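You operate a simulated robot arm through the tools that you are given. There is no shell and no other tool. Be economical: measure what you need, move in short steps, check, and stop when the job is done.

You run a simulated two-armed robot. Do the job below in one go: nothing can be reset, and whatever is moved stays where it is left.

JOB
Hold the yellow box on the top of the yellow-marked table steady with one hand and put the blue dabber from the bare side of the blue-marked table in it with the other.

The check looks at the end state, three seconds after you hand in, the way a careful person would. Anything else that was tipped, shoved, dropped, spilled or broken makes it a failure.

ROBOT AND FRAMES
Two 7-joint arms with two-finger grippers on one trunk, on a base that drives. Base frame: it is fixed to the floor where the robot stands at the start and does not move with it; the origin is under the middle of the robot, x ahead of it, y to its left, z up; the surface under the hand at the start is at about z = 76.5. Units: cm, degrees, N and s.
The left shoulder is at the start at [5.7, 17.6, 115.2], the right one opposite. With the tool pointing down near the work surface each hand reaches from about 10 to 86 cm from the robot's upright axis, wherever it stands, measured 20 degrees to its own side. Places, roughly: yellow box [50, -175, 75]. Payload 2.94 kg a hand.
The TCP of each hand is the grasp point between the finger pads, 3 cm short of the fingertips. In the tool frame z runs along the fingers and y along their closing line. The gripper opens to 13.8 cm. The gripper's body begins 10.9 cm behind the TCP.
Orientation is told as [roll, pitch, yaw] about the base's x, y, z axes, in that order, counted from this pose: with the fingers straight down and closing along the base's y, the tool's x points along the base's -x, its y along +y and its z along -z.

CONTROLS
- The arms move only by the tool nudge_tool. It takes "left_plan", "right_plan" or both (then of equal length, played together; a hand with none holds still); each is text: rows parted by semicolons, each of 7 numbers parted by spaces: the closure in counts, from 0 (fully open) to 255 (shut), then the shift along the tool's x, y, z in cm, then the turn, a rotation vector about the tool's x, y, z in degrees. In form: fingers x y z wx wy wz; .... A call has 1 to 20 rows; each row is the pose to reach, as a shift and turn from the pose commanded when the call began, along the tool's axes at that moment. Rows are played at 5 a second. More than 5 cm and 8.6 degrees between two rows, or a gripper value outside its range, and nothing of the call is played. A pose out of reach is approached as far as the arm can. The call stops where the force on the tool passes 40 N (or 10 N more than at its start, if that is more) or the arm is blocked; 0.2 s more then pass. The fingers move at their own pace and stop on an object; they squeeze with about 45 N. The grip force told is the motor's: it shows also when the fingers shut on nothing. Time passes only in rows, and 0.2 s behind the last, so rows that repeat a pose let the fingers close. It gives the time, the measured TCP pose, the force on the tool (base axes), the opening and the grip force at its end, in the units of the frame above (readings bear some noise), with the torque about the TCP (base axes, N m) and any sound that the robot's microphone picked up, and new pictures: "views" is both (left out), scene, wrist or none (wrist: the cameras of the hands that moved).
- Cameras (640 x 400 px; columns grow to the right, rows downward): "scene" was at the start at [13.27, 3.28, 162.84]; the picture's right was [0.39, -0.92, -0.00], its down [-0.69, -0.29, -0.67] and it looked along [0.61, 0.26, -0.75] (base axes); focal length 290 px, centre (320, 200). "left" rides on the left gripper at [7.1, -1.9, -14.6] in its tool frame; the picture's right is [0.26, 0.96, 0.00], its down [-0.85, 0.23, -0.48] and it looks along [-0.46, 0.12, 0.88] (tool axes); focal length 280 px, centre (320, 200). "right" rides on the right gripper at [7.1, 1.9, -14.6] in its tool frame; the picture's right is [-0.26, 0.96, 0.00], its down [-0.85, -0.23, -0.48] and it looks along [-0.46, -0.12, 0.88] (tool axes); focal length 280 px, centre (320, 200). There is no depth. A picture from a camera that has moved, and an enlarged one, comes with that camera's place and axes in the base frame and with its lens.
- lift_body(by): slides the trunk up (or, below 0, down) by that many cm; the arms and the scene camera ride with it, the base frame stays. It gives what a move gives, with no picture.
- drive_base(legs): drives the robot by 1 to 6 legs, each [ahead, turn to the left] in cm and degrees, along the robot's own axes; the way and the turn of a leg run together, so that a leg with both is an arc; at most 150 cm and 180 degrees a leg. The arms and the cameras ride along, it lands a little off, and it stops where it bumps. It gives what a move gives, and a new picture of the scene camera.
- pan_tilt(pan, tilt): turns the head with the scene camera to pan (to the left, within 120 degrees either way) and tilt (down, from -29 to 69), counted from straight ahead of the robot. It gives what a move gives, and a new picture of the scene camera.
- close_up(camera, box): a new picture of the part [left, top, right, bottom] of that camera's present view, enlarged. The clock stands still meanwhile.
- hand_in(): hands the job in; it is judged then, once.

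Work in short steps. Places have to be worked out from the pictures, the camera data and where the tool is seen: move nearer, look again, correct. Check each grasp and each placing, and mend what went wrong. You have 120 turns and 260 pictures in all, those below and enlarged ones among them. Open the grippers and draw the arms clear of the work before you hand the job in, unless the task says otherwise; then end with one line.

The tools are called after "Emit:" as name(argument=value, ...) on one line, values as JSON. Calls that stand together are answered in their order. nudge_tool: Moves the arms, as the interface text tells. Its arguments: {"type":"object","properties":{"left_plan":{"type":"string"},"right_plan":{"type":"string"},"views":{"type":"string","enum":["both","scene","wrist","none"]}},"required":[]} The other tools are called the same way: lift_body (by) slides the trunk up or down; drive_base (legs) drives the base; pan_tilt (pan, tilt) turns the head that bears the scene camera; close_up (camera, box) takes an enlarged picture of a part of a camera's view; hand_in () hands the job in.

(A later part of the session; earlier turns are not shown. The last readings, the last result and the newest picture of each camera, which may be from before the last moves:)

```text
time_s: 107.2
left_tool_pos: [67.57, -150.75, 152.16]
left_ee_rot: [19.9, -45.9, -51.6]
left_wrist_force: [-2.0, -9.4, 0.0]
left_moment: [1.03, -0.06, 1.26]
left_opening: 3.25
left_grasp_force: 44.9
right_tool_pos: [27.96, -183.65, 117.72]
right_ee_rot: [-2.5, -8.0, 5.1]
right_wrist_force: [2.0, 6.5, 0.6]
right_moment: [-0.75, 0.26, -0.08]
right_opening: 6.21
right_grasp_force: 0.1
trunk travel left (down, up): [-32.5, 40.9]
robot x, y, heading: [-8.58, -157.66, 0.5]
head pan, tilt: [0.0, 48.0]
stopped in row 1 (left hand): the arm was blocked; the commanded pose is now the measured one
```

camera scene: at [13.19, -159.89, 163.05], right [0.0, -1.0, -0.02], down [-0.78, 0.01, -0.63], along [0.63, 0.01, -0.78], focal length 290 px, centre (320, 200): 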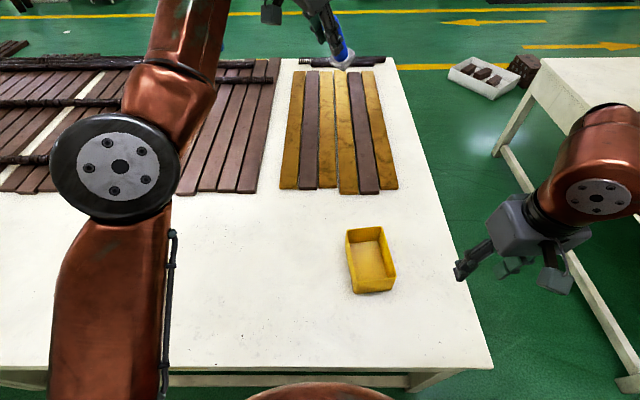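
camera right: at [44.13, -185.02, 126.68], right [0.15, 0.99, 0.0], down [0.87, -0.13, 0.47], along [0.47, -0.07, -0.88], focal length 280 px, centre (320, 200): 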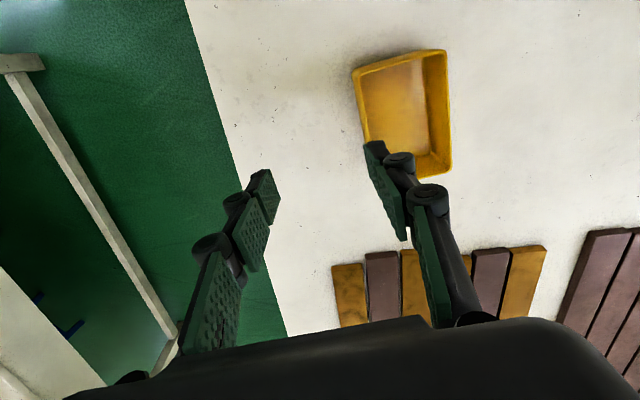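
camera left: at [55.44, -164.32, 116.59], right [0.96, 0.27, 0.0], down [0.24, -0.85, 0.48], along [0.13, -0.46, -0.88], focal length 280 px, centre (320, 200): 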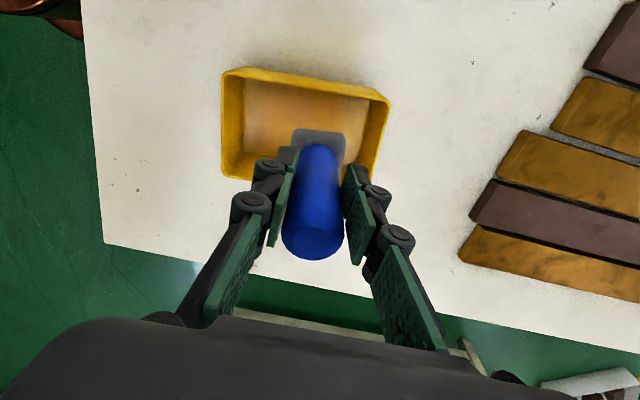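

The left arm flipped to another elbow posture (elbow now on its outer left), flinging upward; the dabber is still held and the box untouched. I look again once settled.

Emit:
nudge_tool(left_plan="255 0 0 0 0 0 0; 255 0 0 0 0 0 0; 255 0 0 0 0 0 0; 255 0 0 0 0 0 0; 255 0 0 0 0 0 0; 255 0 0 0 0 0 0", views="both")

```text
time_s: 107.5
left_tool_pos: [69.0, -163.38, 141.11]
left_ee_rot: [17.1, -33.0, -58.6]
left_wrist_force: [0.9, -6.1, -8.3]
left_moment: [0.34, -0.24, 0.23]
left_opening: 3.19
left_grasp_force: 44.9
right_tool_pos: [31.1, -189.36, 115.26]
right_ee_rot: [0.4, -6.3, 3.6]
right_wrist_force: [0.6, -1.7, 0.0]
right_moment: [0.05, 0.02, -0.01]
right_opening: 6.22
right_grasp_force: 0.0
trunk travel left (down, up): [-32.5, 40.9]
robot x, y, heading: [-9.18, -157.16, 0.2]
head pan, tilt: [0.0, 48.0]
stopped in row 1 (left hand): the arm was blocked; the commanded pose is now the measured one
camera scene: at [8.05, -160.17, 162.81], right [0.0, -1.0, -0.02], down [-0.76, 0.01, -0.66], along [0.66, 0.01, -0.76], focal length 290 px, centre (320, 200)
camera left: at [56.95, -155.31, 148.6], right [0.59, 0.8, 0.1], down [0.29, -0.32, 0.9], along [0.75, -0.51, -0.42], focal length 280 px, centre (320, 200)
```

scene: 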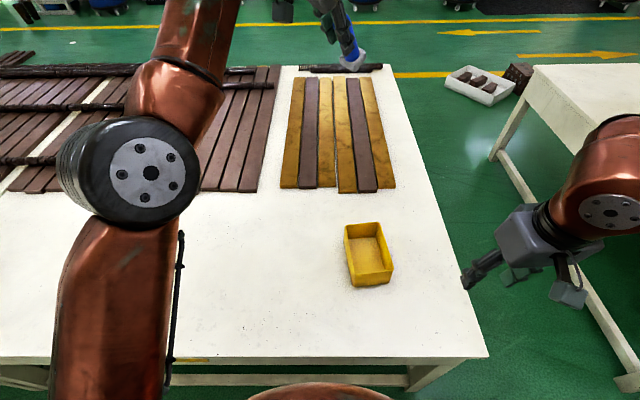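
left: 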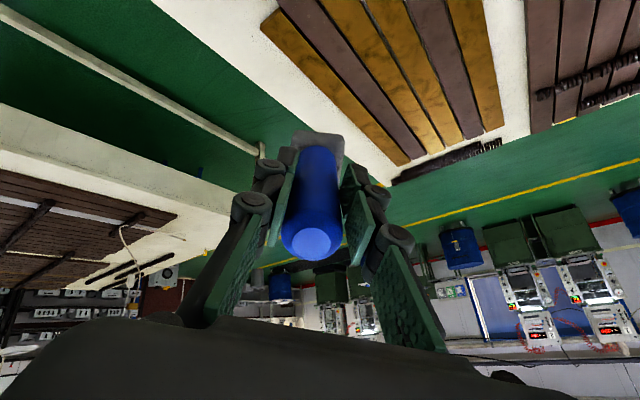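

Still swaying; I let time pass with small head moves rather than arm rows.

Emit:
pan_tilt(pan=10, tilt=45)

Emit:
pan_tilt(pan=0, tilt=42)

Emit:
nudge_tool(left_plan="255 0 0 0 0 0 0; 255 0 0 0 0 0 0; 255 0 0 0 0 0 0; 255 0 0 0 0 0 0; 255 0 0 0 0 0 0; 255 0 0 0 0 0 0", views="none")

```text
time_s: 108.2
left_tool_pos: [65.97, -154.12, 143.07]
left_ee_rot: [15.4, -36.2, -57.6]
left_wrist_force: [-1.6, -2.5, -7.4]
left_moment: [0.1, -0.26, 0.19]
left_opening: 3.17
left_grasp_force: 44.7
right_tool_pos: [28.67, -182.16, 118.17]
right_ee_rot: [-3.1, -7.8, 5.1]
right_wrist_force: [0.9, 1.4, 0.9]
right_moment: [-0.2, 0.14, 0.04]
right_opening: 6.24
right_grasp_force: 0.1
trunk travel left (down, up): [-32.5, 40.9]
robot x, y, heading: [-8.99, -156.91, 0.4]
head pan, tilt: [10.0, 45.0]
camera scene: at [4.41, -150.4, 163.55], right [0.18, -0.98, 0.03], down [-0.69, -0.15, -0.7], along [0.7, 0.1, -0.71], focal length 290 px, centre (320, 200)
```

scene: 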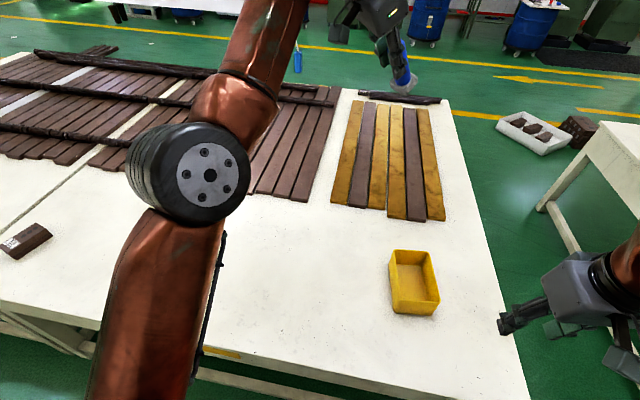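

```text
time_s: 109.0
left_tool_pos: [66.01, -161.2, 154.28]
left_ee_rot: [27.6, -43.9, -61.7]
left_wrist_force: [2.8, -3.0, 0.0]
left_moment: [0.38, 0.16, 0.33]
left_opening: 3.16
left_grasp_force: 45.3
right_tool_pos: [26.88, -190.08, 116.47]
right_ee_rot: [-2.8, -8.6, 7.5]
right_wrist_force: [-3.1, -1.1, 1.3]
right_moment: [0.05, -0.43, 0.03]
right_opening: 6.24
right_grasp_force: 0.0
trunk travel left (down, up): [-32.5, 40.9]
robot x, y, heading: [-8.73, -157.33, 0.3]
head pan, tilt: [0.0, 42.0]
camera scene: at [3.78, -167.0, 164.24], right [0.0, -1.0, -0.06], down [-0.66, 0.04, -0.75], along [0.75, 0.04, -0.66], focal length 290 px, centre (320, 200)
```

scene: 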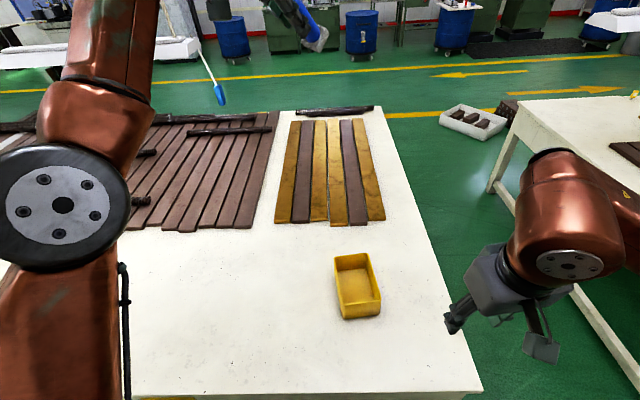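

```text
time_s: 109.3
left_tool_pos: [71.72, -143.59, 153.12]
left_ee_rot: [22.3, -50.2, -55.4]
left_wrist_force: [7.6, -8.4, -7.3]
left_moment: [0.36, 0.06, 0.41]
left_opening: 3.12
left_grasp_force: 44.6
right_tool_pos: [30.42, -179.03, 117.45]
right_ee_rot: [-8.3, -6.9, 7.4]
right_wrist_force: [-2.6, 3.8, 1.9]
right_moment: [-0.33, -0.37, -0.05]
right_opening: 6.26
right_grasp_force: 0.1
trunk travel left (down, up): [-32.5, 40.9]
robot x, y, heading: [-8.97, -157.51, 0.4]
head pan, tilt: [0.0, 42.0]
stopped in row 1 (left hand): the arm was blocked; the commanded pose is now the measured one
```

The robot rocks sideways and each interrupted call re-commands a swung pose. I only let time pass with head moves until it calms.

Emit:
pan_tilt(pan=110, tilt=20)

Emit:
pan_tilt(pan=0, tilt=45)

```text
time_s: 111.2
left_tool_pos: [68.49, -162.05, 151.22]
left_ee_rot: [24.7, -41.1, -60.5]
left_wrist_force: [2.5, -2.3, -0.5]
left_moment: [0.14, 0.18, 0.0]
left_opening: 3.11
left_grasp_force: 45.5
right_tool_pos: [28.77, -191.8, 115.39]
right_ee_rot: [-2.5, -7.0, 4.7]
right_wrist_force: [0.7, -1.2, 2.6]
right_moment: [0.16, 0.07, -0.08]
right_opening: 6.18
right_grasp_force: 0.1
trunk travel left (down, up): [-32.5, 40.9]
robot x, y, heading: [-8.77, -157.64, -0.4]
head pan, tilt: [110.0, 20.0]
camera scene: at [-6.02, -160.46, 168.1], right [0.94, 0.34, 0.02], down [0.12, -0.25, -0.96], along [-0.32, 0.91, -0.28], focal length 290 px, centre (320, 200)
```

scene: 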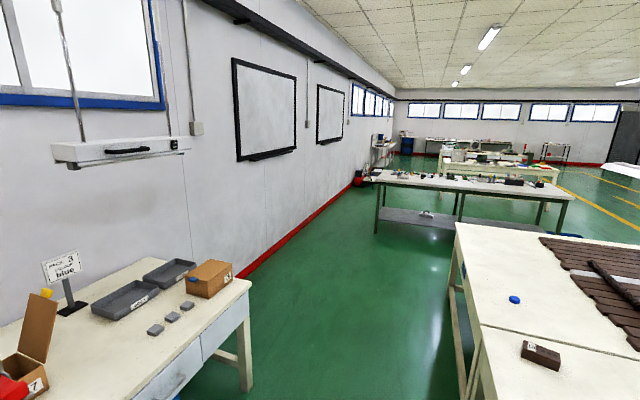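

```text
time_s: 113.1
left_tool_pos: [69.82, -135.83, 150.96]
left_ee_rot: [17.1, -49.4, -51.8]
left_wrist_force: [-0.4, -7.1, 3.2]
left_moment: [0.55, 0.31, 0.42]
left_opening: 3.03
left_grasp_force: 44.2
right_tool_pos: [30.21, -172.67, 118.94]
right_ee_rot: [-11.0, -5.9, 10.1]
right_wrist_force: [1.0, 0.9, -1.3]
right_moment: [-0.01, 0.08, 0.11]
right_opening: 6.24
right_grasp_force: 0.1
trunk travel left (down, up): [-32.5, 40.9]
robot x, y, heading: [-8.82, -157.3, 0.3]
head pan, tilt: [0.0, 45.0]
camera scene: at [7.12, -145.98, 163.5], right [0.01, -1.0, 0.07], down [-0.72, -0.06, -0.7], along [0.7, -0.04, -0.71], focal length 290 px, centre (320, 200)
```

scene: 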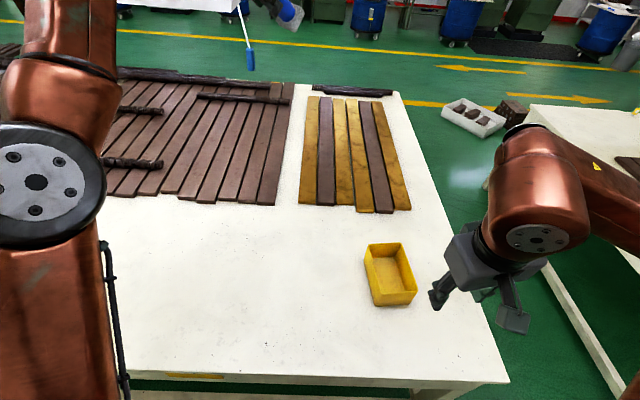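

The base is rocking sideways, underdamped. I wait with a null head command and sample.

Emit:
pan_tilt(pan=0, tilt=45)

Emit:
lift_body(by=-1)

Emit:
lift_body(by=-1)

Emit:
lift_body(by=-1)

Emit:
lift_body(by=-1)

```text
time_s: 113.7
left_tool_pos: [72.01, -167.79, 149.68]
left_ee_rot: [24.3, -40.3, -61.4]
left_wrist_force: [-1.2, -12.5, -23.1]
left_moment: [0.31, -1.26, 0.77]
left_opening: 2.98
left_grasp_force: 44.5
right_tool_pos: [30.04, -195.21, 113.82]
right_ee_rot: [-1.6, -5.5, 2.7]
right_wrist_force: [0.1, -0.9, 4.9]
right_moment: [0.12, 0.08, -0.12]
right_opening: 6.19
right_grasp_force: 0.0
trunk travel left (down, up): [-32.5, 40.9]
robot x, y, heading: [-9.17, -157.67, -0.8]
head pan, tilt: [0.0, 45.0]
camera scene: at [10.8, -170.18, 163.4], right [-0.01, -1.0, -0.08], down [-0.73, 0.06, -0.68], along [0.68, 0.05, -0.73], focal length 290 px, centre (320, 200)
```

scene: 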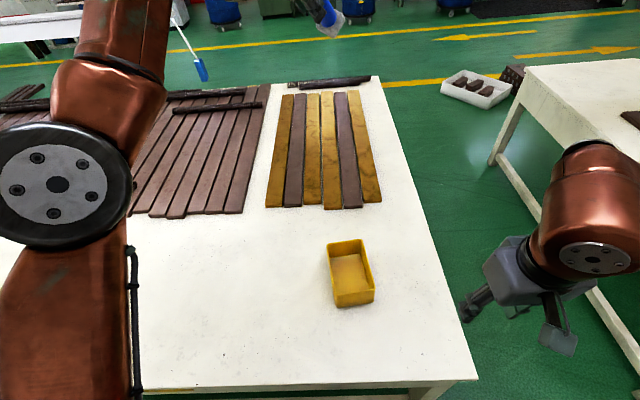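

```text
time_s: 114.1
left_tool_pos: [71.56, -151.85, 167.47]
left_ee_rot: [57.0, -39.9, -72.4]
left_wrist_force: [-3.1, -4.8, -1.6]
left_moment: [0.27, -0.3, 0.65]
left_opening: 0.01
left_grasp_force: 28.4
right_tool_pos: [25.95, -193.85, 118.47]
right_ee_rot: [-11.6, -7.8, -3.3]
right_wrist_force: [-0.6, -0.6, 1.6]
right_moment: [0.11, -0.14, 0.02]
right_opening: 6.23
right_grasp_force: 0.0
trunk travel left (down, up): [-32.0, 41.4]
robot x, y, heading: [-4.28, -158.04, -11.1]
head pan, tilt: [0.0, 45.0]
stopped: the arm was blocked; the commanded pose is now the measured one
```

```text
time_s: 114.4
left_tool_pos: [88.1, -120.43, 152.0]
left_ee_rot: [43.3, -43.1, -58.8]
left_wrist_force: [2.9, -1.5, -3.2]
left_moment: [0.13, -0.18, 0.28]
left_opening: 0.04
left_grasp_force: 28.5
right_tool_pos: [34.76, -172.88, 118.7]
right_ee_rot: [-23.4, -4.1, -4.9]
right_wrist_force: [-5.8, 8.8, -10.6]
right_moment: [-1.51, -0.7, 0.37]
right_opening: 6.2
right_grasp_force: 0.1
trunk travel left (down, up): [-31.7, 41.7]
robot x, y, heading: [-3.61, -157.7, -14.2]
head pan, tilt: [0.0, 45.0]
stopped: the arm was blocked; the commanded pose is now the measured one
```

```text
time_s: 114.9
left_tool_pos: [71.16, -123.22, 169.55]
left_ee_rot: [70.4, -43.3, -71.2]
left_wrist_force: [22.2, 15.3, -10.2]
left_moment: [-0.18, -0.63, -1.52]
left_opening: 0.0
left_grasp_force: 29.0
right_tool_pos: [34.26, -164.78, 117.47]
right_ee_rot: [-25.1, -11.1, 16.8]
right_wrist_force: [-8.9, -2.9, 2.4]
right_moment: [0.38, -0.89, 0.49]
right_opening: 6.22
right_grasp_force: 0.5
trunk travel left (down, up): [-30.9, 42.5]
robot x, y, heading: [1.36, -159.07, -2.9]
head pan, tilt: [0.0, 45.0]
stopped: the arm was blocked; the commanded pose is now the measured one
```

```text
time_s: 115.2
left_tool_pos: [77.09, -147.47, 163.33]
left_ee_rot: [65.1, -36.4, -59.7]
left_wrist_force: [3.9, 7.3, 5.7]
left_moment: [-0.68, 0.85, -0.82]
left_opening: 0.01
left_grasp_force: 28.4
right_tool_pos: [40.34, -180.24, 111.31]
right_ee_rot: [-14.9, -19.3, 24.5]
right_wrist_force: [-1.6, -2.9, 3.3]
right_moment: [0.43, -0.07, 0.19]
right_opening: 6.25
right_grasp_force: 0.0
trunk travel left (down, up): [-30.9, 42.5]
robot x, y, heading: [3.65, -159.14, 4.0]
head pan, tilt: [0.0, 45.0]
stopped: the force on the tool passed its limit at 74 N (the readings are from after the stop); the commanded pose is now the measured one
```

The rocking threw the dabber out of the left hand (opening 0). I stop commanding the trunk, and look where things are.

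Emit:
pan_tilt(pan=0, tilt=40)

```text
time_s: 115.8
left_tool_pos: [74.89, -178.87, 181.3]
left_ee_rot: [79.8, -42.9, -79.9]
left_wrist_force: [-12.0, -7.1, 12.1]
left_moment: [0.02, 1.12, 0.7]
left_opening: 0.0
left_grasp_force: 28.6
right_tool_pos: [44.78, -207.86, 107.96]
right_ee_rot: [-6.5, -11.1, 9.4]
right_wrist_force: [3.8, 1.6, -0.3]
right_moment: [-0.05, 0.45, -0.06]
right_opening: 6.21
right_grasp_force: 0.1
trunk travel left (down, up): [-30.9, 42.5]
robot x, y, heading: [4.26, -159.46, -2.3]
head pan, tilt: [0.0, 40.0]
camera scene: at [24.76, -197.64, 160.38], right [-0.04, -0.97, -0.23], down [-0.67, 0.2, -0.72], along [0.74, 0.13, -0.66], focal length 290 px, centre (320, 200)
```

scene: 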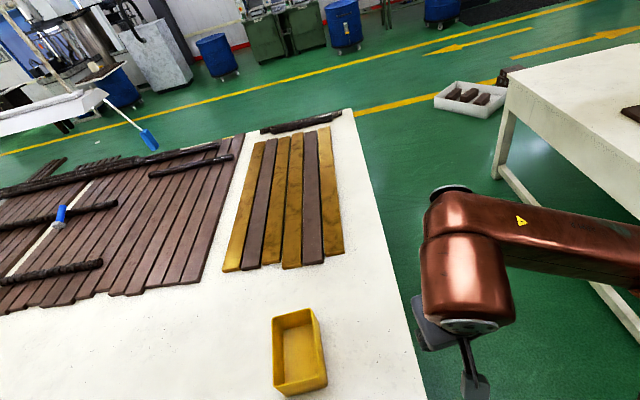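

The dabber now lies on the dark slats to the left; the box still stands untouched. I wait for the rocking to die with null head commands.

Emit:
pan_tilt(pan=0, tilt=40)

Emit:
pan_tilt(pan=0, tilt=40)

Emit:
pan_tilt(pan=0, tilt=40)

```text
time_s: 116.5
left_tool_pos: [74.8, -134.47, 173.85]
left_ee_rot: [70.0, -52.4, -67.7]
left_wrist_force: [-4.4, -3.6, 5.6]
left_moment: [0.01, 0.57, 0.21]
left_opening: 0.02
left_grasp_force: 27.9
right_tool_pos: [40.93, -182.54, 113.62]
right_ee_rot: [-21.7, -11.7, 15.0]
right_wrist_force: [6.3, 2.3, -1.5]
right_moment: [-0.29, 0.65, -0.31]
right_opening: 6.22
right_grasp_force: 0.0
trunk travel left (down, up): [-30.9, 42.5]
robot x, y, heading: [3.2, -158.61, -1.4]
head pan, tilt: [0.0, 40.0]
camera scene: at [19.59, -160.62, 162.39], right [-0.03, -1.0, -0.01], down [-0.65, 0.02, -0.76], along [0.76, -0.01, -0.65], focal length 290 px, centre (320, 200)
```

scene: 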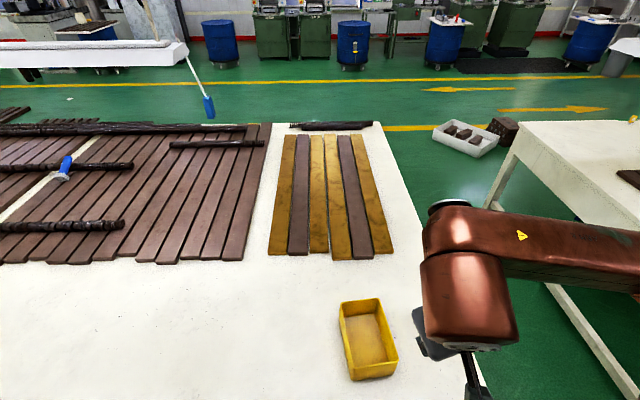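

```text
time_s: 117.0
left_tool_pos: [68.99, -132.12, 167.79]
left_ee_rot: [64.8, -44.2, -56.3]
left_wrist_force: [-5.0, -13.8, -0.9]
left_moment: [0.65, -0.44, 1.57]
left_opening: 0.01
left_grasp_force: 28.9
right_tool_pos: [35.91, -171.41, 113.73]
right_ee_rot: [-21.1, -17.5, 29.6]
right_wrist_force: [-2.7, 5.8, 3.3]
right_moment: [-0.65, -0.17, -0.32]
right_opening: 6.23
right_grasp_force: 0.1
trunk travel left (down, up): [-30.9, 42.5]
robot x, y, heading: [4.01, -158.81, 5.1]
head pan, tilt: [0.0, 40.0]
camera scene: at [15.46, -139.97, 162.78], right [0.1, -0.99, 0.11], down [-0.62, -0.14, -0.77], along [0.78, 0.01, -0.63], focal length 290 px, centre (320, 200)
```

scene: 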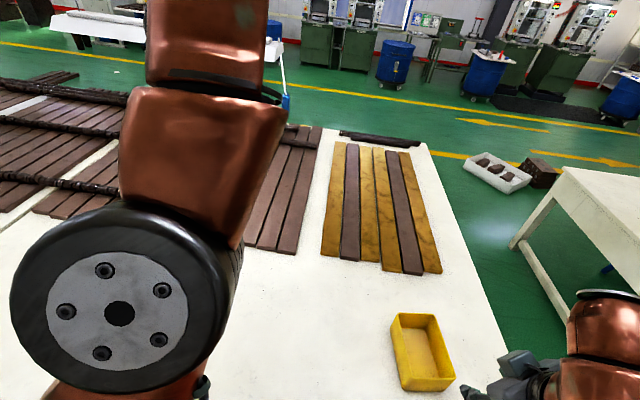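

```text
time_s: 117.7
left_tool_pos: [77.25, -169.57, 172.13]
left_ee_rot: [69.6, -40.9, -65.4]
left_wrist_force: [-0.9, -3.5, 3.4]
left_moment: [0.02, 0.27, 0.38]
left_opening: 0.0
left_grasp_force: 29.0
right_tool_pos: [37.75, -205.73, 109.84]
right_ee_rot: [-11.5, -14.6, 8.8]
right_wrist_force: [1.2, -3.5, 3.0]
right_moment: [0.38, 0.21, 0.1]
right_opening: 6.23
right_grasp_force: 0.0
trunk travel left (down, up): [-30.9, 42.5]
robot x, y, heading: [4.41, -158.68, -3.8]
head pan, tilt: [0.0, 40.0]
camera scene: at [16.7, -191.22, 161.54], right [-0.07, -0.98, -0.19], down [-0.63, 0.19, -0.76], along [0.78, 0.07, -0.63], focal length 290 px, centre (320, 200)
```

scene: 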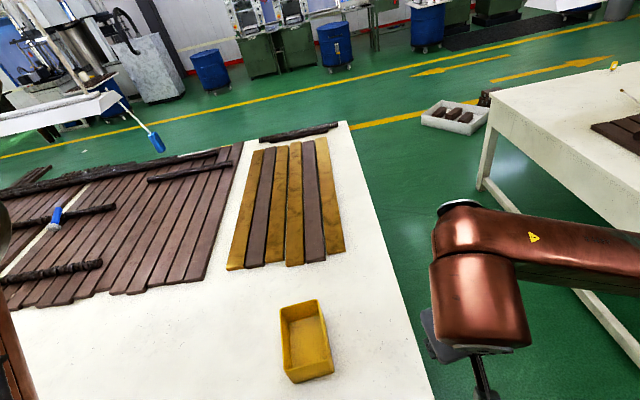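

Still rocking; I keep waiting with no-picture null commands.

Emit:
lift_body(by=0)

Emit:
lift_body(by=0)

Emit:
lift_body(by=0)

Emit:
lift_body(by=0)

```text
time_s: 118.0
left_tool_pos: [73.05, -154.17, 183.37]
left_ee_rot: [86.9, -48.8, -81.7]
left_wrist_force: [3.6, -5.3, 5.1]
left_moment: [-0.08, 0.5, 0.99]
left_opening: 0.01
left_grasp_force: 28.5
right_tool_pos: [44.04, -194.21, 113.72]
right_ee_rot: [-9.9, -15.1, 4.1]
right_wrist_force: [3.2, 2.1, -0.3]
right_moment: [-0.05, 0.27, -0.07]
right_opening: 6.24
right_grasp_force: 0.1
trunk travel left (down, up): [-30.8, 42.6]
robot x, y, heading: [2.91, -159.0, -1.1]
head pan, tilt: [0.0, 40.0]
stopped: the arm was blocked; the commanded pose is now the measured one
```

```text
time_s: 118.3
left_tool_pos: [71.81, -113.45, 176.71]
left_ee_rot: [89.3, -60.8, -87.1]
left_wrist_force: [-2.1, 1.9, -5.4]
left_moment: [0.0, -0.55, -0.2]
left_opening: 0.0
left_grasp_force: 28.9
right_tool_pos: [43.04, -169.81, 119.67]
right_ee_rot: [-23.8, -15.8, -1.9]
right_wrist_force: [4.6, 5.9, -4.3]
right_moment: [-0.85, 0.38, -0.38]
right_opening: 6.24
right_grasp_force: 0.1
trunk travel left (down, up): [-30.9, 42.5]
robot x, y, heading: [2.53, -158.65, 0.3]
head pan, tilt: [0.0, 40.0]
stopped: the arm was blocked; the commanded pose is now the measured one
```

```text
time_s: 118.6
left_tool_pos: [68.65, -96.26, 173.4]
left_ee_rot: [82.8, -66.5, -75.3]
left_wrist_force: [-1.7, -5.9, 1.7]
left_moment: [0.02, 0.22, 0.71]
left_opening: 0.01
left_grasp_force: 28.4
right_tool_pos: [42.04, -153.77, 116.24]
right_ee_rot: [-32.8, -9.0, 19.4]
right_wrist_force: [1.5, 3.9, -2.1]
right_moment: [-0.53, -0.11, -0.14]
right_opening: 6.21
right_grasp_force: 0.0
trunk travel left (down, up): [-30.8, 42.6]
robot x, y, heading: [3.96, -158.75, 4.2]
head pan, tilt: [0.0, 40.0]
stopped: the arm was blocked; the commanded pose is now the measured one
```

```text
time_s: 119.0
left_tool_pos: [62.17, -99.23, 178.75]
left_ee_rot: [87.8, -67.9, -66.2]
left_wrist_force: [-4.1, 21.6, -2.4]
left_moment: [0.0, -0.12, -2.54]
left_opening: 0.0
left_grasp_force: 28.8
right_tool_pos: [43.22, -155.44, 114.71]
right_ee_rot: [-27.4, -19.4, 28.9]
right_wrist_force: [0.7, -1.5, -1.7]
right_moment: [0.09, 0.01, 0.09]
right_opening: 6.25
right_grasp_force: 0.0
trunk travel left (down, up): [-30.8, 42.6]
robot x, y, heading: [3.93, -158.84, 4.1]
head pan, tilt: [0.0, 40.0]
stopped: the arm was blocked; the commanded pose is now the measured one
```

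lift_body resets the commanded pose on each stop, so I use only long head moves to pass time.

Emit:
pan_tilt(pan=-100, tilt=30)

Emit:
pan_tilt(pan=100, tilt=30)

Emit:
pan_tilt(pan=-100, tilt=30)

Emit:
pan_tilt(pan=10, tilt=40)

```text
time_s: 120.7
left_tool_pos: [67.04, -120.91, 180.55]
left_ee_rot: [91.3, -59.4, -75.4]
left_wrist_force: [-1.0, 7.7, 1.1]
left_moment: [0.0, 0.02, -0.97]
left_opening: 0.0
left_grasp_force: 28.4
right_tool_pos: [42.88, -168.2, 110.86]
right_ee_rot: [-22.5, -13.4, 25.9]
right_wrist_force: [-2.4, 3.5, -1.6]
right_moment: [-0.31, -0.24, -0.07]
right_opening: 6.21
right_grasp_force: 0.0
trunk travel left (down, up): [-30.8, 42.6]
robot x, y, heading: [4.48, -158.91, 4.8]
head pan, tilt: [-100.0, 30.0]
camera scene: at [9.17, -151.43, 164.89], right [-0.99, 0.1, -0.02], down [0.06, 0.41, -0.91], along [-0.08, -0.91, -0.41], focal length 290 px, centre (320, 200)
```

scene: 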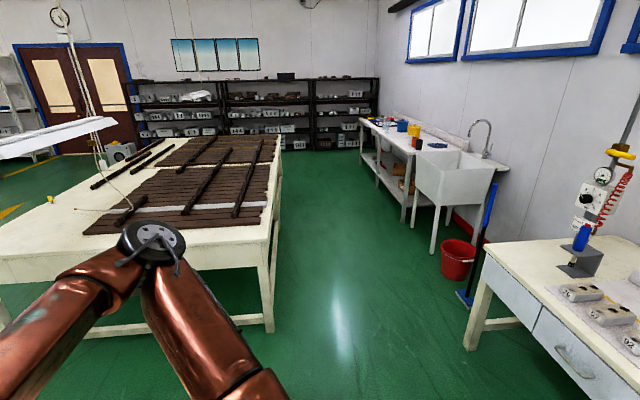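

```text
time_s: 123.7
left_tool_pos: [71.93, -132.83, 181.73]
left_ee_rot: [89.1, -52.5, -76.0]
left_wrist_force: [3.5, 1.7, 0.7]
left_moment: [-0.01, -0.01, -0.05]
left_opening: 0.01
left_grasp_force: 28.2
right_tool_pos: [45.91, -178.03, 112.04]
right_ee_rot: [-17.8, -15.6, 16.0]
right_wrist_force: [1.3, 0.6, 1.0]
right_moment: [-0.03, 0.18, -0.12]
right_opening: 6.22
right_grasp_force: 0.0
trunk travel left (down, up): [-30.8, 42.6]
robot x, y, heading: [3.92, -158.95, 5.5]
head pan, tilt: [100.0, 30.0]
camera scene: at [10.69, -156.03, 164.4], right [0.96, 0.27, 0.0], down [0.12, -0.44, -0.89], along [-0.24, 0.85, -0.46], focal length 290 px, centre (320, 200)
```

scene: 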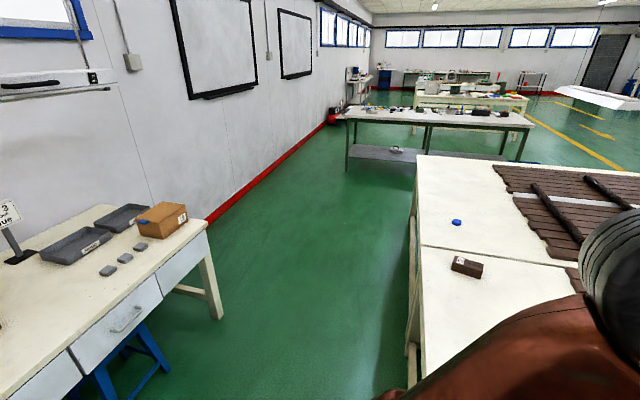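

```text
time_s: 126.6
left_tool_pos: [69.54, -129.92, 181.38]
left_ee_rot: [90.3, -53.9, -77.3]
left_wrist_force: [0.2, -0.6, -0.6]
left_moment: [-0.02, 0.04, 0.02]
left_opening: 0.0
left_grasp_force: 28.6
right_tool_pos: [44.89, -175.69, 112.73]
right_ee_rot: [-18.9, -15.7, 16.9]
right_wrist_force: [0.8, -0.4, -0.1]
right_moment: [0.02, 0.0, 0.0]
right_opening: 6.21
right_grasp_force: 0.0
trunk travel left (down, up): [-30.8, 42.6]
robot x, y, heading: [4.34, -158.26, 4.3]
head pan, tilt: [-100.0, 30.0]
camera scene: at [10.26, -166.93, 163.84], right [-1.0, 0.1, 0.0], down [0.05, 0.5, -0.87], along [-0.08, -0.86, -0.5], focal length 290 px, centre (320, 200)
```

scene: 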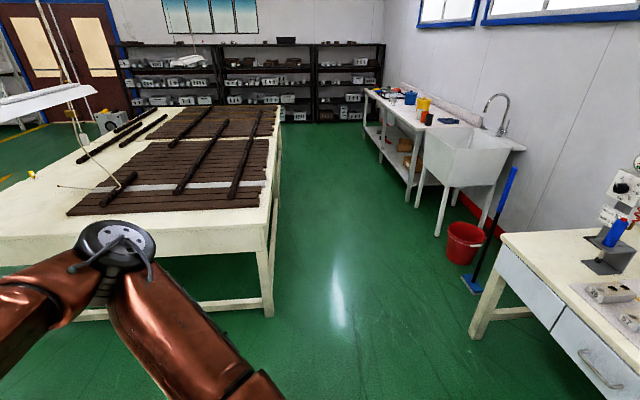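

```text
time_s: 128.5
left_tool_pos: [69.47, -129.64, 181.47]
left_ee_rot: [90.3, -54.0, -77.3]
left_wrist_force: [-1.1, 0.0, 0.4]
left_moment: [-0.01, -0.01, 0.0]
left_opening: 0.0
left_grasp_force: 28.6
right_tool_pos: [44.82, -175.77, 112.65]
right_ee_rot: [-18.9, -15.8, 16.9]
right_wrist_force: [0.4, 0.1, -0.4]
right_moment: [0.02, 0.0, -0.01]
right_opening: 6.21
right_grasp_force: 0.0
trunk travel left (down, up): [-30.8, 42.6]
robot x, y, heading: [4.16, -158.3, 4.3]
head pan, tilt: [10.0, 40.0]
camera scene: at [19.36, -155.74, 162.31], right [0.25, -0.97, 0.0], down [-0.62, -0.16, -0.77], along [0.74, 0.19, -0.64], focal length 290 px, centre (320, 200)
```

scene: 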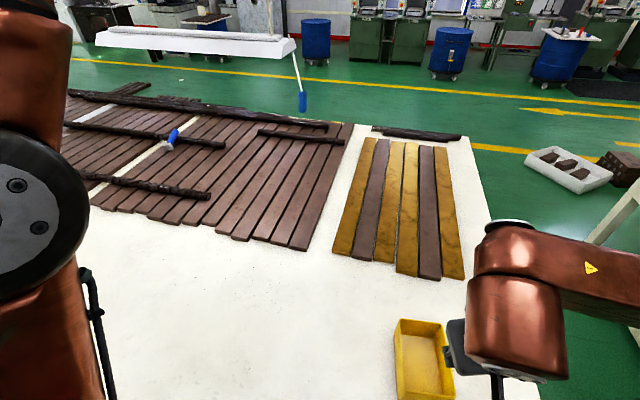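

It has settled: robot at [4.2, -158.3], heading 4.3°, box unmoved (rim corners still fit). The dabber lies on the slats at about [149, -29]; I bring the left hand back slowly to a level, tucked pose and look closely at the dabber.

Emit:
close_up(camera="scene", box=[60, 90, 340, 265])

Emit:
nudge_tool(left_plan="255 2.8 -1.5 -1.2 1.7 4.2 -1.1; 255 5.6 -3.1 -2.5 3.5 8.4 -2.2; 255 8.3 -4.6 -3.7 5.2 12.6 -3.2; 255 11.1 -6.1 -4.9 6.9 16.8 -4.3; 255 13.9 -7.6 -6.1 8.7 21 -5.4; 255 16.7 -9.2 -7.4 10.4 25.2 -6.5; 255 19.5 -10.7 -8.6 12.1 29.4 -7.5; 255 22.2 -12.2 -9.8 13.8 33.6 -8.6; 255 25 -13.7 -11 15.6 37.8 -9.7; 255 27.8 -15.3 -12.3 17.3 42.1 -10.8; 255 30.6 -16.8 -13.5 19 46.3 -11.8; 255 33.4 -18.3 -14.7 20.8 50.5 -12.9; 255 36.1 -19.8 -15.9 22.5 54.7 -14; 255 38.9 -21.4 -17.2 24.2 58.9 -15.1; 255 41.7 -22.9 -18.4 26 63.1 -16.1; 255 44.5 -24.4 -19.6 27.7 67.3 -17.2; 255 47.3 -25.9 -20.8 29.4 71.5 -18.3; 255 50 -27.5 -22.1 31.1 75.7 -19.4; 255 52.8 -29 -23.3 32.9 79.9 -20.4; 255 55.6 -30.5 -24.5 34.6 84.1 -21.5", views="scene")

```text
2.29 times, centred on (200, 178) of scene
camera zoom: at [19.36, -155.74, 162.31], right [0.25, -0.97, 0.0], down [-0.62, -0.16, -0.77], along [0.74, 0.19, -0.64], focal length 662 px, centre (594, 251)
```

zoom: 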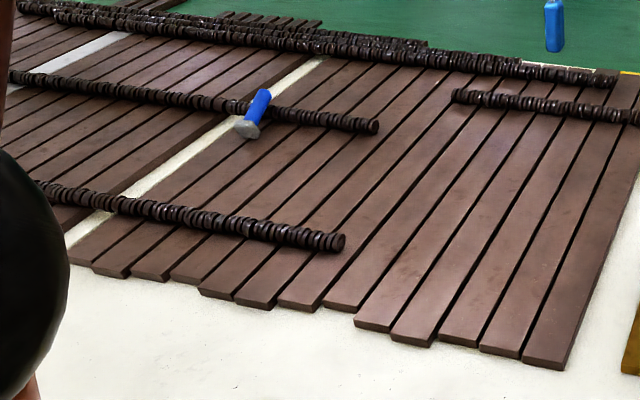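

```text
time_s: 130.6
left_tool_pos: [51.27, -131.41, 169.4]
left_ee_rot: [29.6, -41.6, -18.3]
left_wrist_force: [2.4, 1.1, -0.2]
left_moment: [-0.04, 0.15, -0.02]
left_opening: 0.0
left_grasp_force: 28.2
left hand out of reach, approached as far as the arm can: row 1, 2, 3, 4, 5, 6, 7, 8, 9, 10
right_tool_pos: [45.91, -175.24, 112.39]
right_ee_rot: [-18.9, -15.3, 17.0]
right_wrist_force: [0.4, 1.8, 0.0]
right_moment: [-0.07, 0.16, -0.09]
right_opening: 6.21
right_grasp_force: 0.1
trunk travel left (down, up): [-30.8, 42.6]
robot x, y, heading: [3.77, -158.6, 4.7]
head pan, tilt: [10.0, 40.0]
stopped in row 10 (left hand): the arm was blocked; the commanded pose is now the measured one
camera scene: at [20.76, -155.24, 162.16], right [0.25, -0.97, 0.0], down [-0.63, -0.16, -0.76], along [0.74, 0.19, -0.65], focal length 290 px, centre (320, 200)
```

scene: 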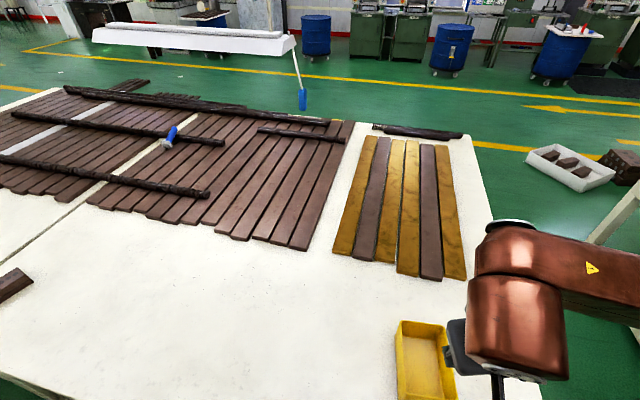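

The dabber leans pad-down against the middle roller bar near [141, -34]. The left arm stopped midway, calmly; I continue the same motion toward a level pose near [44, -127, 122].

Emit:
nudge_tool(left_plan="255 2.3 -0.8 1.7 1.2 2.8 -0.7; 255 4.7 -1.6 3.3 2.5 5.7 -1.3; 255 7 -2.4 5 3.7 8.5 -2; 255 9.4 -3.3 6.7 4.9 11.4 -2.7; 255 11.7 -4.1 8.3 6.2 14.2 -3.3; 255 14 -4.9 10 7.4 17 -4; 255 16.4 -5.7 11.7 8.6 19.9 -4.6; 255 18.7 -6.5 13.4 9.9 22.7 -5.3; 255 21 -7.3 15 11.1 25.5 -6; 255 23.4 -8.1 16.7 12.3 28.4 -6.6; 255 25.7 -8.9 18.4 13.5 31.2 -7.3; 255 28.1 -9.8 20 14.8 34.1 -8; 255 30.4 -10.6 21.7 16 36.9 -8.6; 255 32.7 -11.4 23.4 17.2 39.7 -9.3; 255 35.1 -12.2 25 18.5 42.6 -9.9; 255 37.4 -13 26.7 19.7 45.4 -10.6; 255 37.4 -13 26.7 19.7 45.4 -10.6; 255 37.4 -13 26.7 19.7 45.4 -10.6", views="scene")

```text
time_s: 134.4
left_tool_pos: [43.24, -127.56, 123.01]
left_ee_rot: [0.1, -0.7, 4.0]
left_wrist_force: [-0.3, -0.3, 0.6]
left_moment: [0.03, 0.0, 0.0]
left_opening: 0.0
left_grasp_force: 28.3
left hand out of reach, approached as far as the arm can: row 1, 2, 3
right_tool_pos: [44.89, -175.73, 112.66]
right_ee_rot: [-18.9, -15.9, 16.9]
right_wrist_force: [0.5, 1.4, -0.1]
right_moment: [-0.02, 0.04, -0.01]
right_opening: 6.23
right_grasp_force: 0.1
trunk travel left (down, up): [-30.8, 42.6]
robot x, y, heading: [4.0, -158.37, 4.3]
head pan, tilt: [10.0, 40.0]
camera scene: at [19.45, -155.74, 162.3], right [0.25, -0.97, 0.0], down [-0.62, -0.16, -0.77], along [0.74, 0.19, -0.64], focal length 290 px, centre (320, 200)
```

scene: 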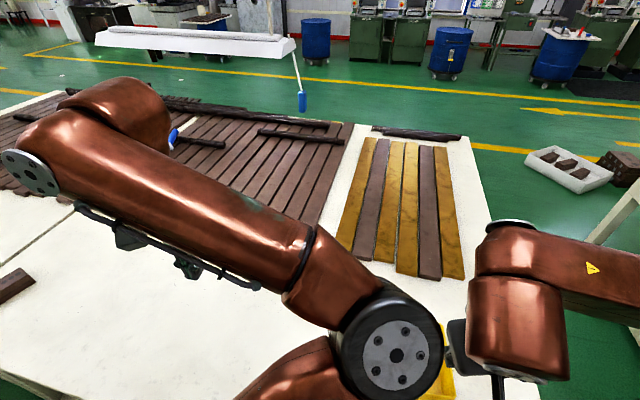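

The left hand is level and calm. Now I level the right hand and shift it a bit to the right.

Emit:
nudge_tool(right_plan="140 0 -1.2 -0.5 -2.5 2.6 1.4; 140 0 -2.4 -1 -4.9 5.1 2.9; 140 0 -3.6 -1.5 -7.4 7.7 4.3; 140 0 -4.8 -2 -9.8 10.3 5.7; 140 0 -6 -2 -12.3 12.9 7.1; 140 0 -7.2 -2 -14.7 15.4 8.6; 140 0 -8.5 -2 -17.2 18 10; 140 0 -8.5 -2 -17.2 18 10; 140 0 -8.5 -2 -17.2 18 10", views="wrist")

```text
time_s: 136.4
left_tool_pos: [43.24, -127.62, 123.06]
left_ee_rot: [0.1, -0.8, 4.1]
left_wrist_force: [0.2, 0.5, -0.6]
left_moment: [-0.02, 0.0, 0.03]
left_opening: 0.04
left_grasp_force: 28.4
right_tool_pos: [45.85, -183.23, 117.32]
right_ee_rot: [0.3, 0.1, 4.1]
right_wrist_force: [-1.2, 0.8, -0.3]
right_moment: [0.02, 0.01, 0.0]
right_opening: 6.24
right_grasp_force: 0.0
trunk travel left (down, up): [-30.8, 42.6]
robot x, y, heading: [4.2, -158.52, 4.2]
head pan, tilt: [10.0, 40.0]
camera right: at [38.67, -181.83, 131.84], right [0.19, 0.98, 0.0], down [0.87, -0.17, 0.47], along [0.46, -0.09, -0.88], focal length 280 px, centre (320, 200)
```

right: 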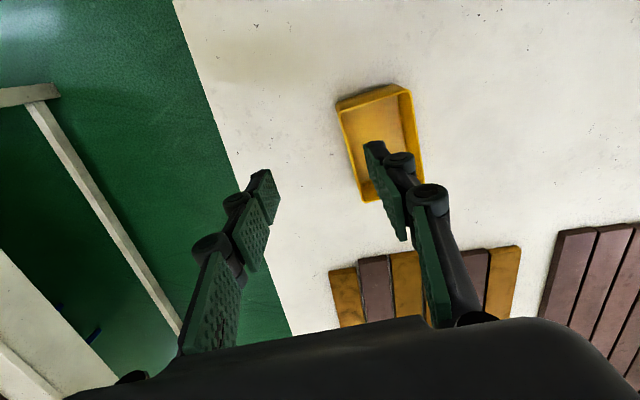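

Both hands are level. I back away from the table in small legs, letting the sway settle between them.

Emit:
drive_base(legs=[[-5, 0], [-5, 0]])

Emit:
nudge_tool(right_plan="140 0 0 0 0 0 0; 140 0 0 0 0 0 0; 140 0 0 0 0 0 0; 140 0 0 0 0 0 0; 140 0 0 0 0 0 0; 140 0 0 0 0 0 0; 140 0 0 0 0 0 0; 140 0 0 0 0 0 0; 140 0 0 0 0 0 0; 140 0 0 0 0 0 0; 140 0 0 0 0 0 0; 140 0 0 0 0 0 0", views="none")

Emit:
drive_base(legs=[[-5, 0], [-5, 0]])

Emit:
nudge_tool(right_plan="140 0 0 0 0 0 0; 140 0 0 0 0 0 0; 140 0 0 0 0 0 0; 140 0 0 0 0 0 0; 140 0 0 0 0 0 0; 140 0 0 0 0 0 0; 140 0 0 0 0 0 0; 140 0 0 0 0 0 0; 140 0 0 0 0 0 0; 140 0 0 0 0 0 0; 140 0 0 0 0 0 0; 140 0 0 0 0 0 0", views="none")

Emit:
drive_base(legs=[[-5, 0], [-4, 0]])

Emit:
nudge_tool(right_plan="140 0 0 0 0 0 0; 140 0 0 0 0 0 0; 140 0 0 0 0 0 0; 140 0 0 0 0 0 0; 140 0 0 0 0 0 0; 140 0 0 0 0 0 0; 140 0 0 0 0 0 0; 140 0 0 0 0 0 0; 140 0 0 0 0 0 0; 140 0 0 0 0 0 0; 140 0 0 0 0 0 0; 140 0 0 0 0 0 0", views="none")

```text
time_s: 137.8
left_tool_pos: [33.88, -128.23, 122.7]
left_ee_rot: [-0.3, -0.1, 3.7]
left_wrist_force: [-0.9, -6.8, 2.0]
left_moment: [0.55, -0.16, -0.07]
left_opening: 0.02
left_grasp_force: 27.8
right_tool_pos: [36.67, -183.8, 116.74]
right_ee_rot: [0.2, 0.9, 4.1]
right_wrist_force: [2.9, -0.2, -2.8]
right_moment: [-0.05, 0.42, 0.02]
right_opening: 6.23
right_grasp_force: 0.1
trunk travel left (down, up): [-30.8, 42.6]
robot x, y, heading: [-5.53, -160.02, 4.5]
head pan, tilt: [10.0, 40.0]
camera scene: at [10.6, -156.39, 162.19], right [0.25, -0.97, 0.0], down [-0.63, -0.16, -0.76], along [0.74, 0.19, -0.65], focal length 290 px, centre (320, 200)
```

scene: 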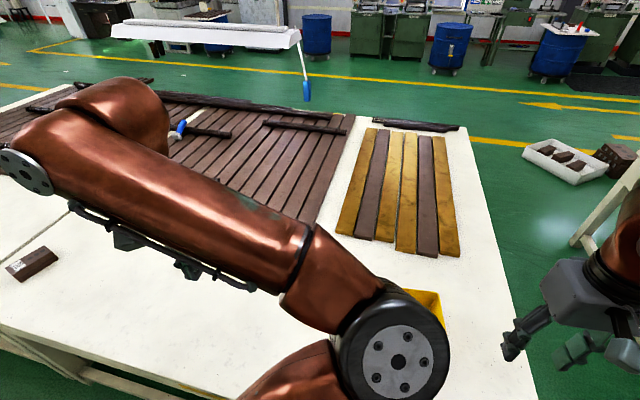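

```text
time_s: 140.4
left_tool_pos: [33.1, -128.43, 122.92]
left_ee_rot: [-0.3, -0.6, 3.8]
left_wrist_force: [1.4, 0.6, 0.0]
left_moment: [-0.03, 0.07, 0.0]
left_opening: 0.0
left_grasp_force: 28.1
right_tool_pos: [35.76, -183.77, 117.13]
right_ee_rot: [0.2, 0.4, 4.0]
right_wrist_force: [0.5, 0.0, 0.3]
right_moment: [-0.01, 0.04, -0.01]
right_opening: 6.22
right_grasp_force: 0.0
trunk travel left (down, up): [-30.8, 42.6]
robot x, y, heading: [-5.84, -159.17, 4.3]
head pan, tilt: [10.0, 40.0]
```

```text
time_s: 141.9
left_tool_pos: [23.36, -129.02, 122.73]
left_ee_rot: [-0.2, -0.2, 3.7]
left_wrist_force: [2.4, 0.4, -1.1]
left_moment: [-0.06, 0.33, -0.03]
left_opening: 0.01
left_grasp_force: 28.3
right_tool_pos: [26.25, -184.53, 117.01]
right_ee_rot: [0.2, 0.8, 4.3]
right_wrist_force: [2.6, 0.5, -1.1]
right_moment: [-0.07, 0.3, -0.04]
right_opening: 6.24
right_grasp_force: 0.0
trunk travel left (down, up): [-30.8, 42.6]
robot x, y, heading: [-16.18, -159.71, 4.6]
head pan, tilt: [10.0, 40.0]
camera scene: at [0.13, -157.2, 162.22], right [0.25, -0.97, 0.0], down [-0.63, -0.16, -0.76], along [0.74, 0.19, -0.65], focal length 290 px, centre (320, 200)
```

scene: 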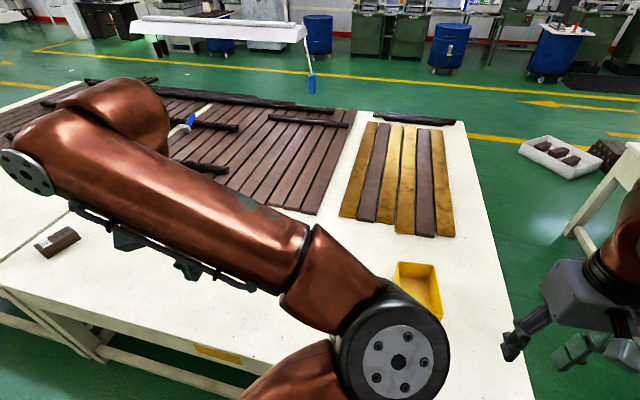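

```text
time_s: 144.5
left_tool_pos: [22.89, -129.1, 123.07]
left_ee_rot: [-0.2, -0.6, 3.9]
left_wrist_force: [0.3, 0.6, -0.2]
left_moment: [-0.03, 0.02, 0.02]
left_opening: 0.0
left_grasp_force: 28.2
right_tool_pos: [25.8, -184.58, 117.16]
right_ee_rot: [0.2, 0.5, 4.2]
right_wrist_force: [0.1, 0.0, 0.2]
right_moment: [-0.01, 0.04, -0.03]
right_opening: 6.23
right_grasp_force: 0.1
trunk travel left (down, up): [-30.8, 42.6]
robot x, y, heading: [-15.62, -159.81, 4.3]
head pan, tilt: [10.0, 40.0]
```

```text
time_s: 145.9
left_tool_pos: [14.21, -129.75, 122.74]
left_ee_rot: [-0.3, -0.1, 3.8]
left_wrist_force: [3.0, 0.0, -1.3]
left_moment: [-0.06, 0.27, -0.03]
left_opening: 0.0
left_grasp_force: 28.3
right_tool_pos: [17.11, -185.24, 116.93]
right_ee_rot: [0.2, 0.7, 4.2]
right_wrist_force: [2.4, 0.1, -1.6]
right_moment: [-0.04, 0.29, -0.01]
right_opening: 6.21
right_grasp_force: 0.0
trunk travel left (down, up): [-30.8, 42.6]
robot x, y, heading: [-25.15, -160.85, 4.5]
head pan, tilt: [10.0, 40.0]
camera scene: at [-8.98, -157.91, 162.23], right [0.25, -0.97, 0.0], down [-0.63, -0.16, -0.76], along [0.74, 0.19, -0.65], focal length 290 px, centre (320, 200)
```

scene: 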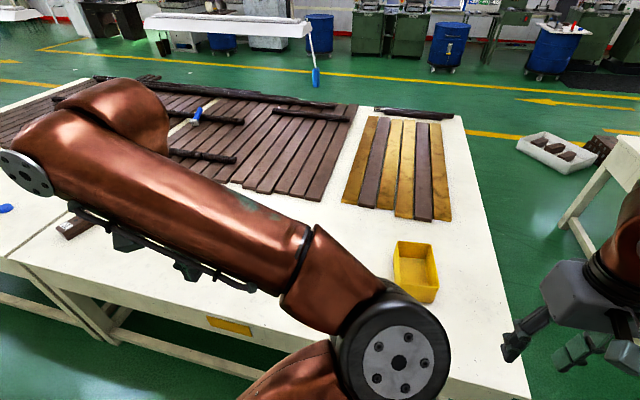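

```text
time_s: 148.5
left_tool_pos: [13.65, -129.94, 122.97]
left_ee_rot: [-0.3, -0.5, 3.9]
left_wrist_force: [-0.2, -0.4, 0.4]
left_moment: [0.0, -0.01, -0.03]
left_opening: 0.01
left_grasp_force: 28.5
right_tool_pos: [16.5, -185.27, 117.07]
right_ee_rot: [0.1, 0.4, 4.3]
right_wrist_force: [-0.9, 0.3, -0.3]
right_moment: [-0.01, -0.01, -0.01]
right_opening: 6.23
right_grasp_force: 0.1
trunk travel left (down, up): [-30.8, 42.6]
robot x, y, heading: [-24.92, -160.53, 4.7]
head pan, tilt: [10.0, 40.0]
```

Calm now at x≈-25. I turn right and drive down the aisle to the gap between this table and the next (mid-gap y≈-237).

Emit:
drive_base(legs=[[0, -47], [0, -47.5]])

Emit:
drive_base(legs=[[74, 0]])

Emit:
pan_tilt(pan=75, tilt=35)

```text
time_s: 153.2
left_tool_pos: [2.85, -201.59, 122.98]
left_ee_rot: [-0.3, -0.5, -90.5]
left_wrist_force: [0.0, 0.9, 0.4]
left_moment: [-0.01, -0.03, 0.0]
left_opening: 0.01
left_grasp_force: 27.4
right_tool_pos: [-52.51, -200.39, 117.15]
right_ee_rot: [0.3, 0.5, -90.1]
right_wrist_force: [-0.2, 0.0, 0.4]
right_moment: [-0.01, -0.02, -0.01]
right_opening: 6.21
right_grasp_force: 0.0
trunk travel left (down, up): [-30.8, 42.6]
robot x, y, heading: [-25.19, -160.68, -90.1]
head pan, tilt: [10.0, 40.0]
camera scene: at [-23.6, -176.08, 162.31], right [-0.98, -0.18, 0.0], down [-0.11, 0.63, -0.77], along [0.14, -0.75, -0.64], focal length 290 px, centre (320, 200)
```

scene: 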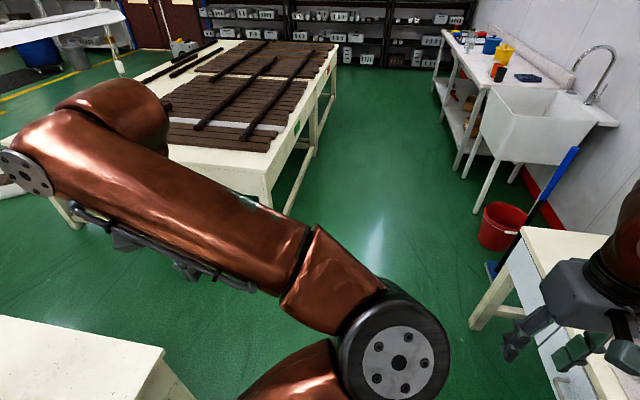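

```text
time_s: 157.2
left_tool_pos: [2.83, -275.37, 122.84]
left_ee_rot: [-0.3, -0.4, -90.8]
left_wrist_force: [0.1, -0.7, 0.0]
left_moment: [0.04, 0.0, -0.01]
left_opening: 0.02
left_grasp_force: 28.0
right_tool_pos: [-52.69, -273.93, 117.27]
right_ee_rot: [0.2, 0.5, -90.3]
right_wrist_force: [0.3, -0.1, -0.3]
right_moment: [0.0, 0.05, 0.02]
right_opening: 6.22
right_grasp_force: 0.0
trunk travel left (down, up): [-30.8, 42.6]
robot x, y, heading: [-24.98, -234.85, -90.0]
head pan, tilt: [10.0, 40.0]
camera scene: at [-23.55, -249.87, 162.3], right [-0.98, -0.17, 0.0], down [-0.11, 0.63, -0.77], along [0.13, -0.75, -0.64], focal length 290 px, centre (320, 200)
```

scene: 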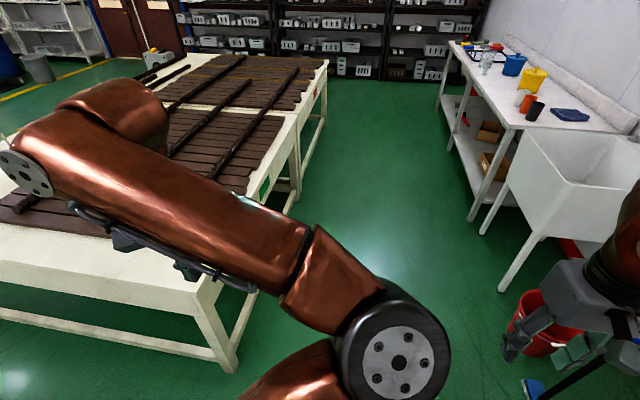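

```text
time_s: 158.5
left_tool_pos: [2.9, -275.3, 122.88]
left_ee_rot: [-0.3, -0.4, -90.8]
left_wrist_force: [-0.5, -0.4, -0.1]
left_moment: [-0.05, 0.04, -0.01]
left_opening: 0.02
left_grasp_force: 28.4
right_tool_pos: [-52.76, -274.0, 117.17]
right_ee_rot: [0.3, 0.4, -90.3]
right_wrist_force: [-0.6, 0.3, 0.1]
right_moment: [0.02, -0.01, 0.0]
right_opening: 6.23
right_grasp_force: 0.1
trunk travel left (down, up): [-30.8, 42.6]
robot x, y, heading: [-24.86, -234.31, -90.0]
head pan, tilt: [75.0, 35.0]
camera scene: at [-16.51, -243.72, 163.06], right [-0.26, -0.97, 0.0], down [-0.55, 0.15, -0.82], along [0.79, -0.21, -0.57], focal length 290 px, centre (320, 200)
```

scene: 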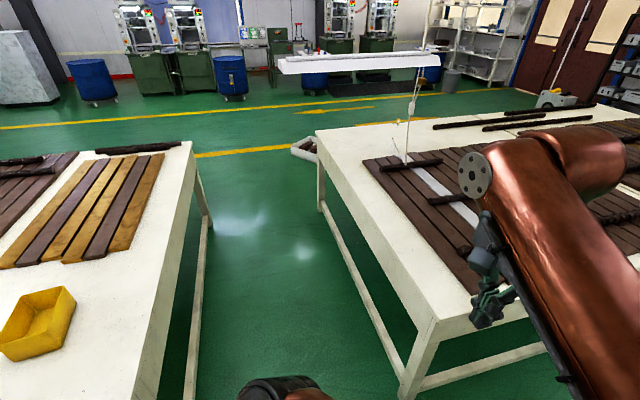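

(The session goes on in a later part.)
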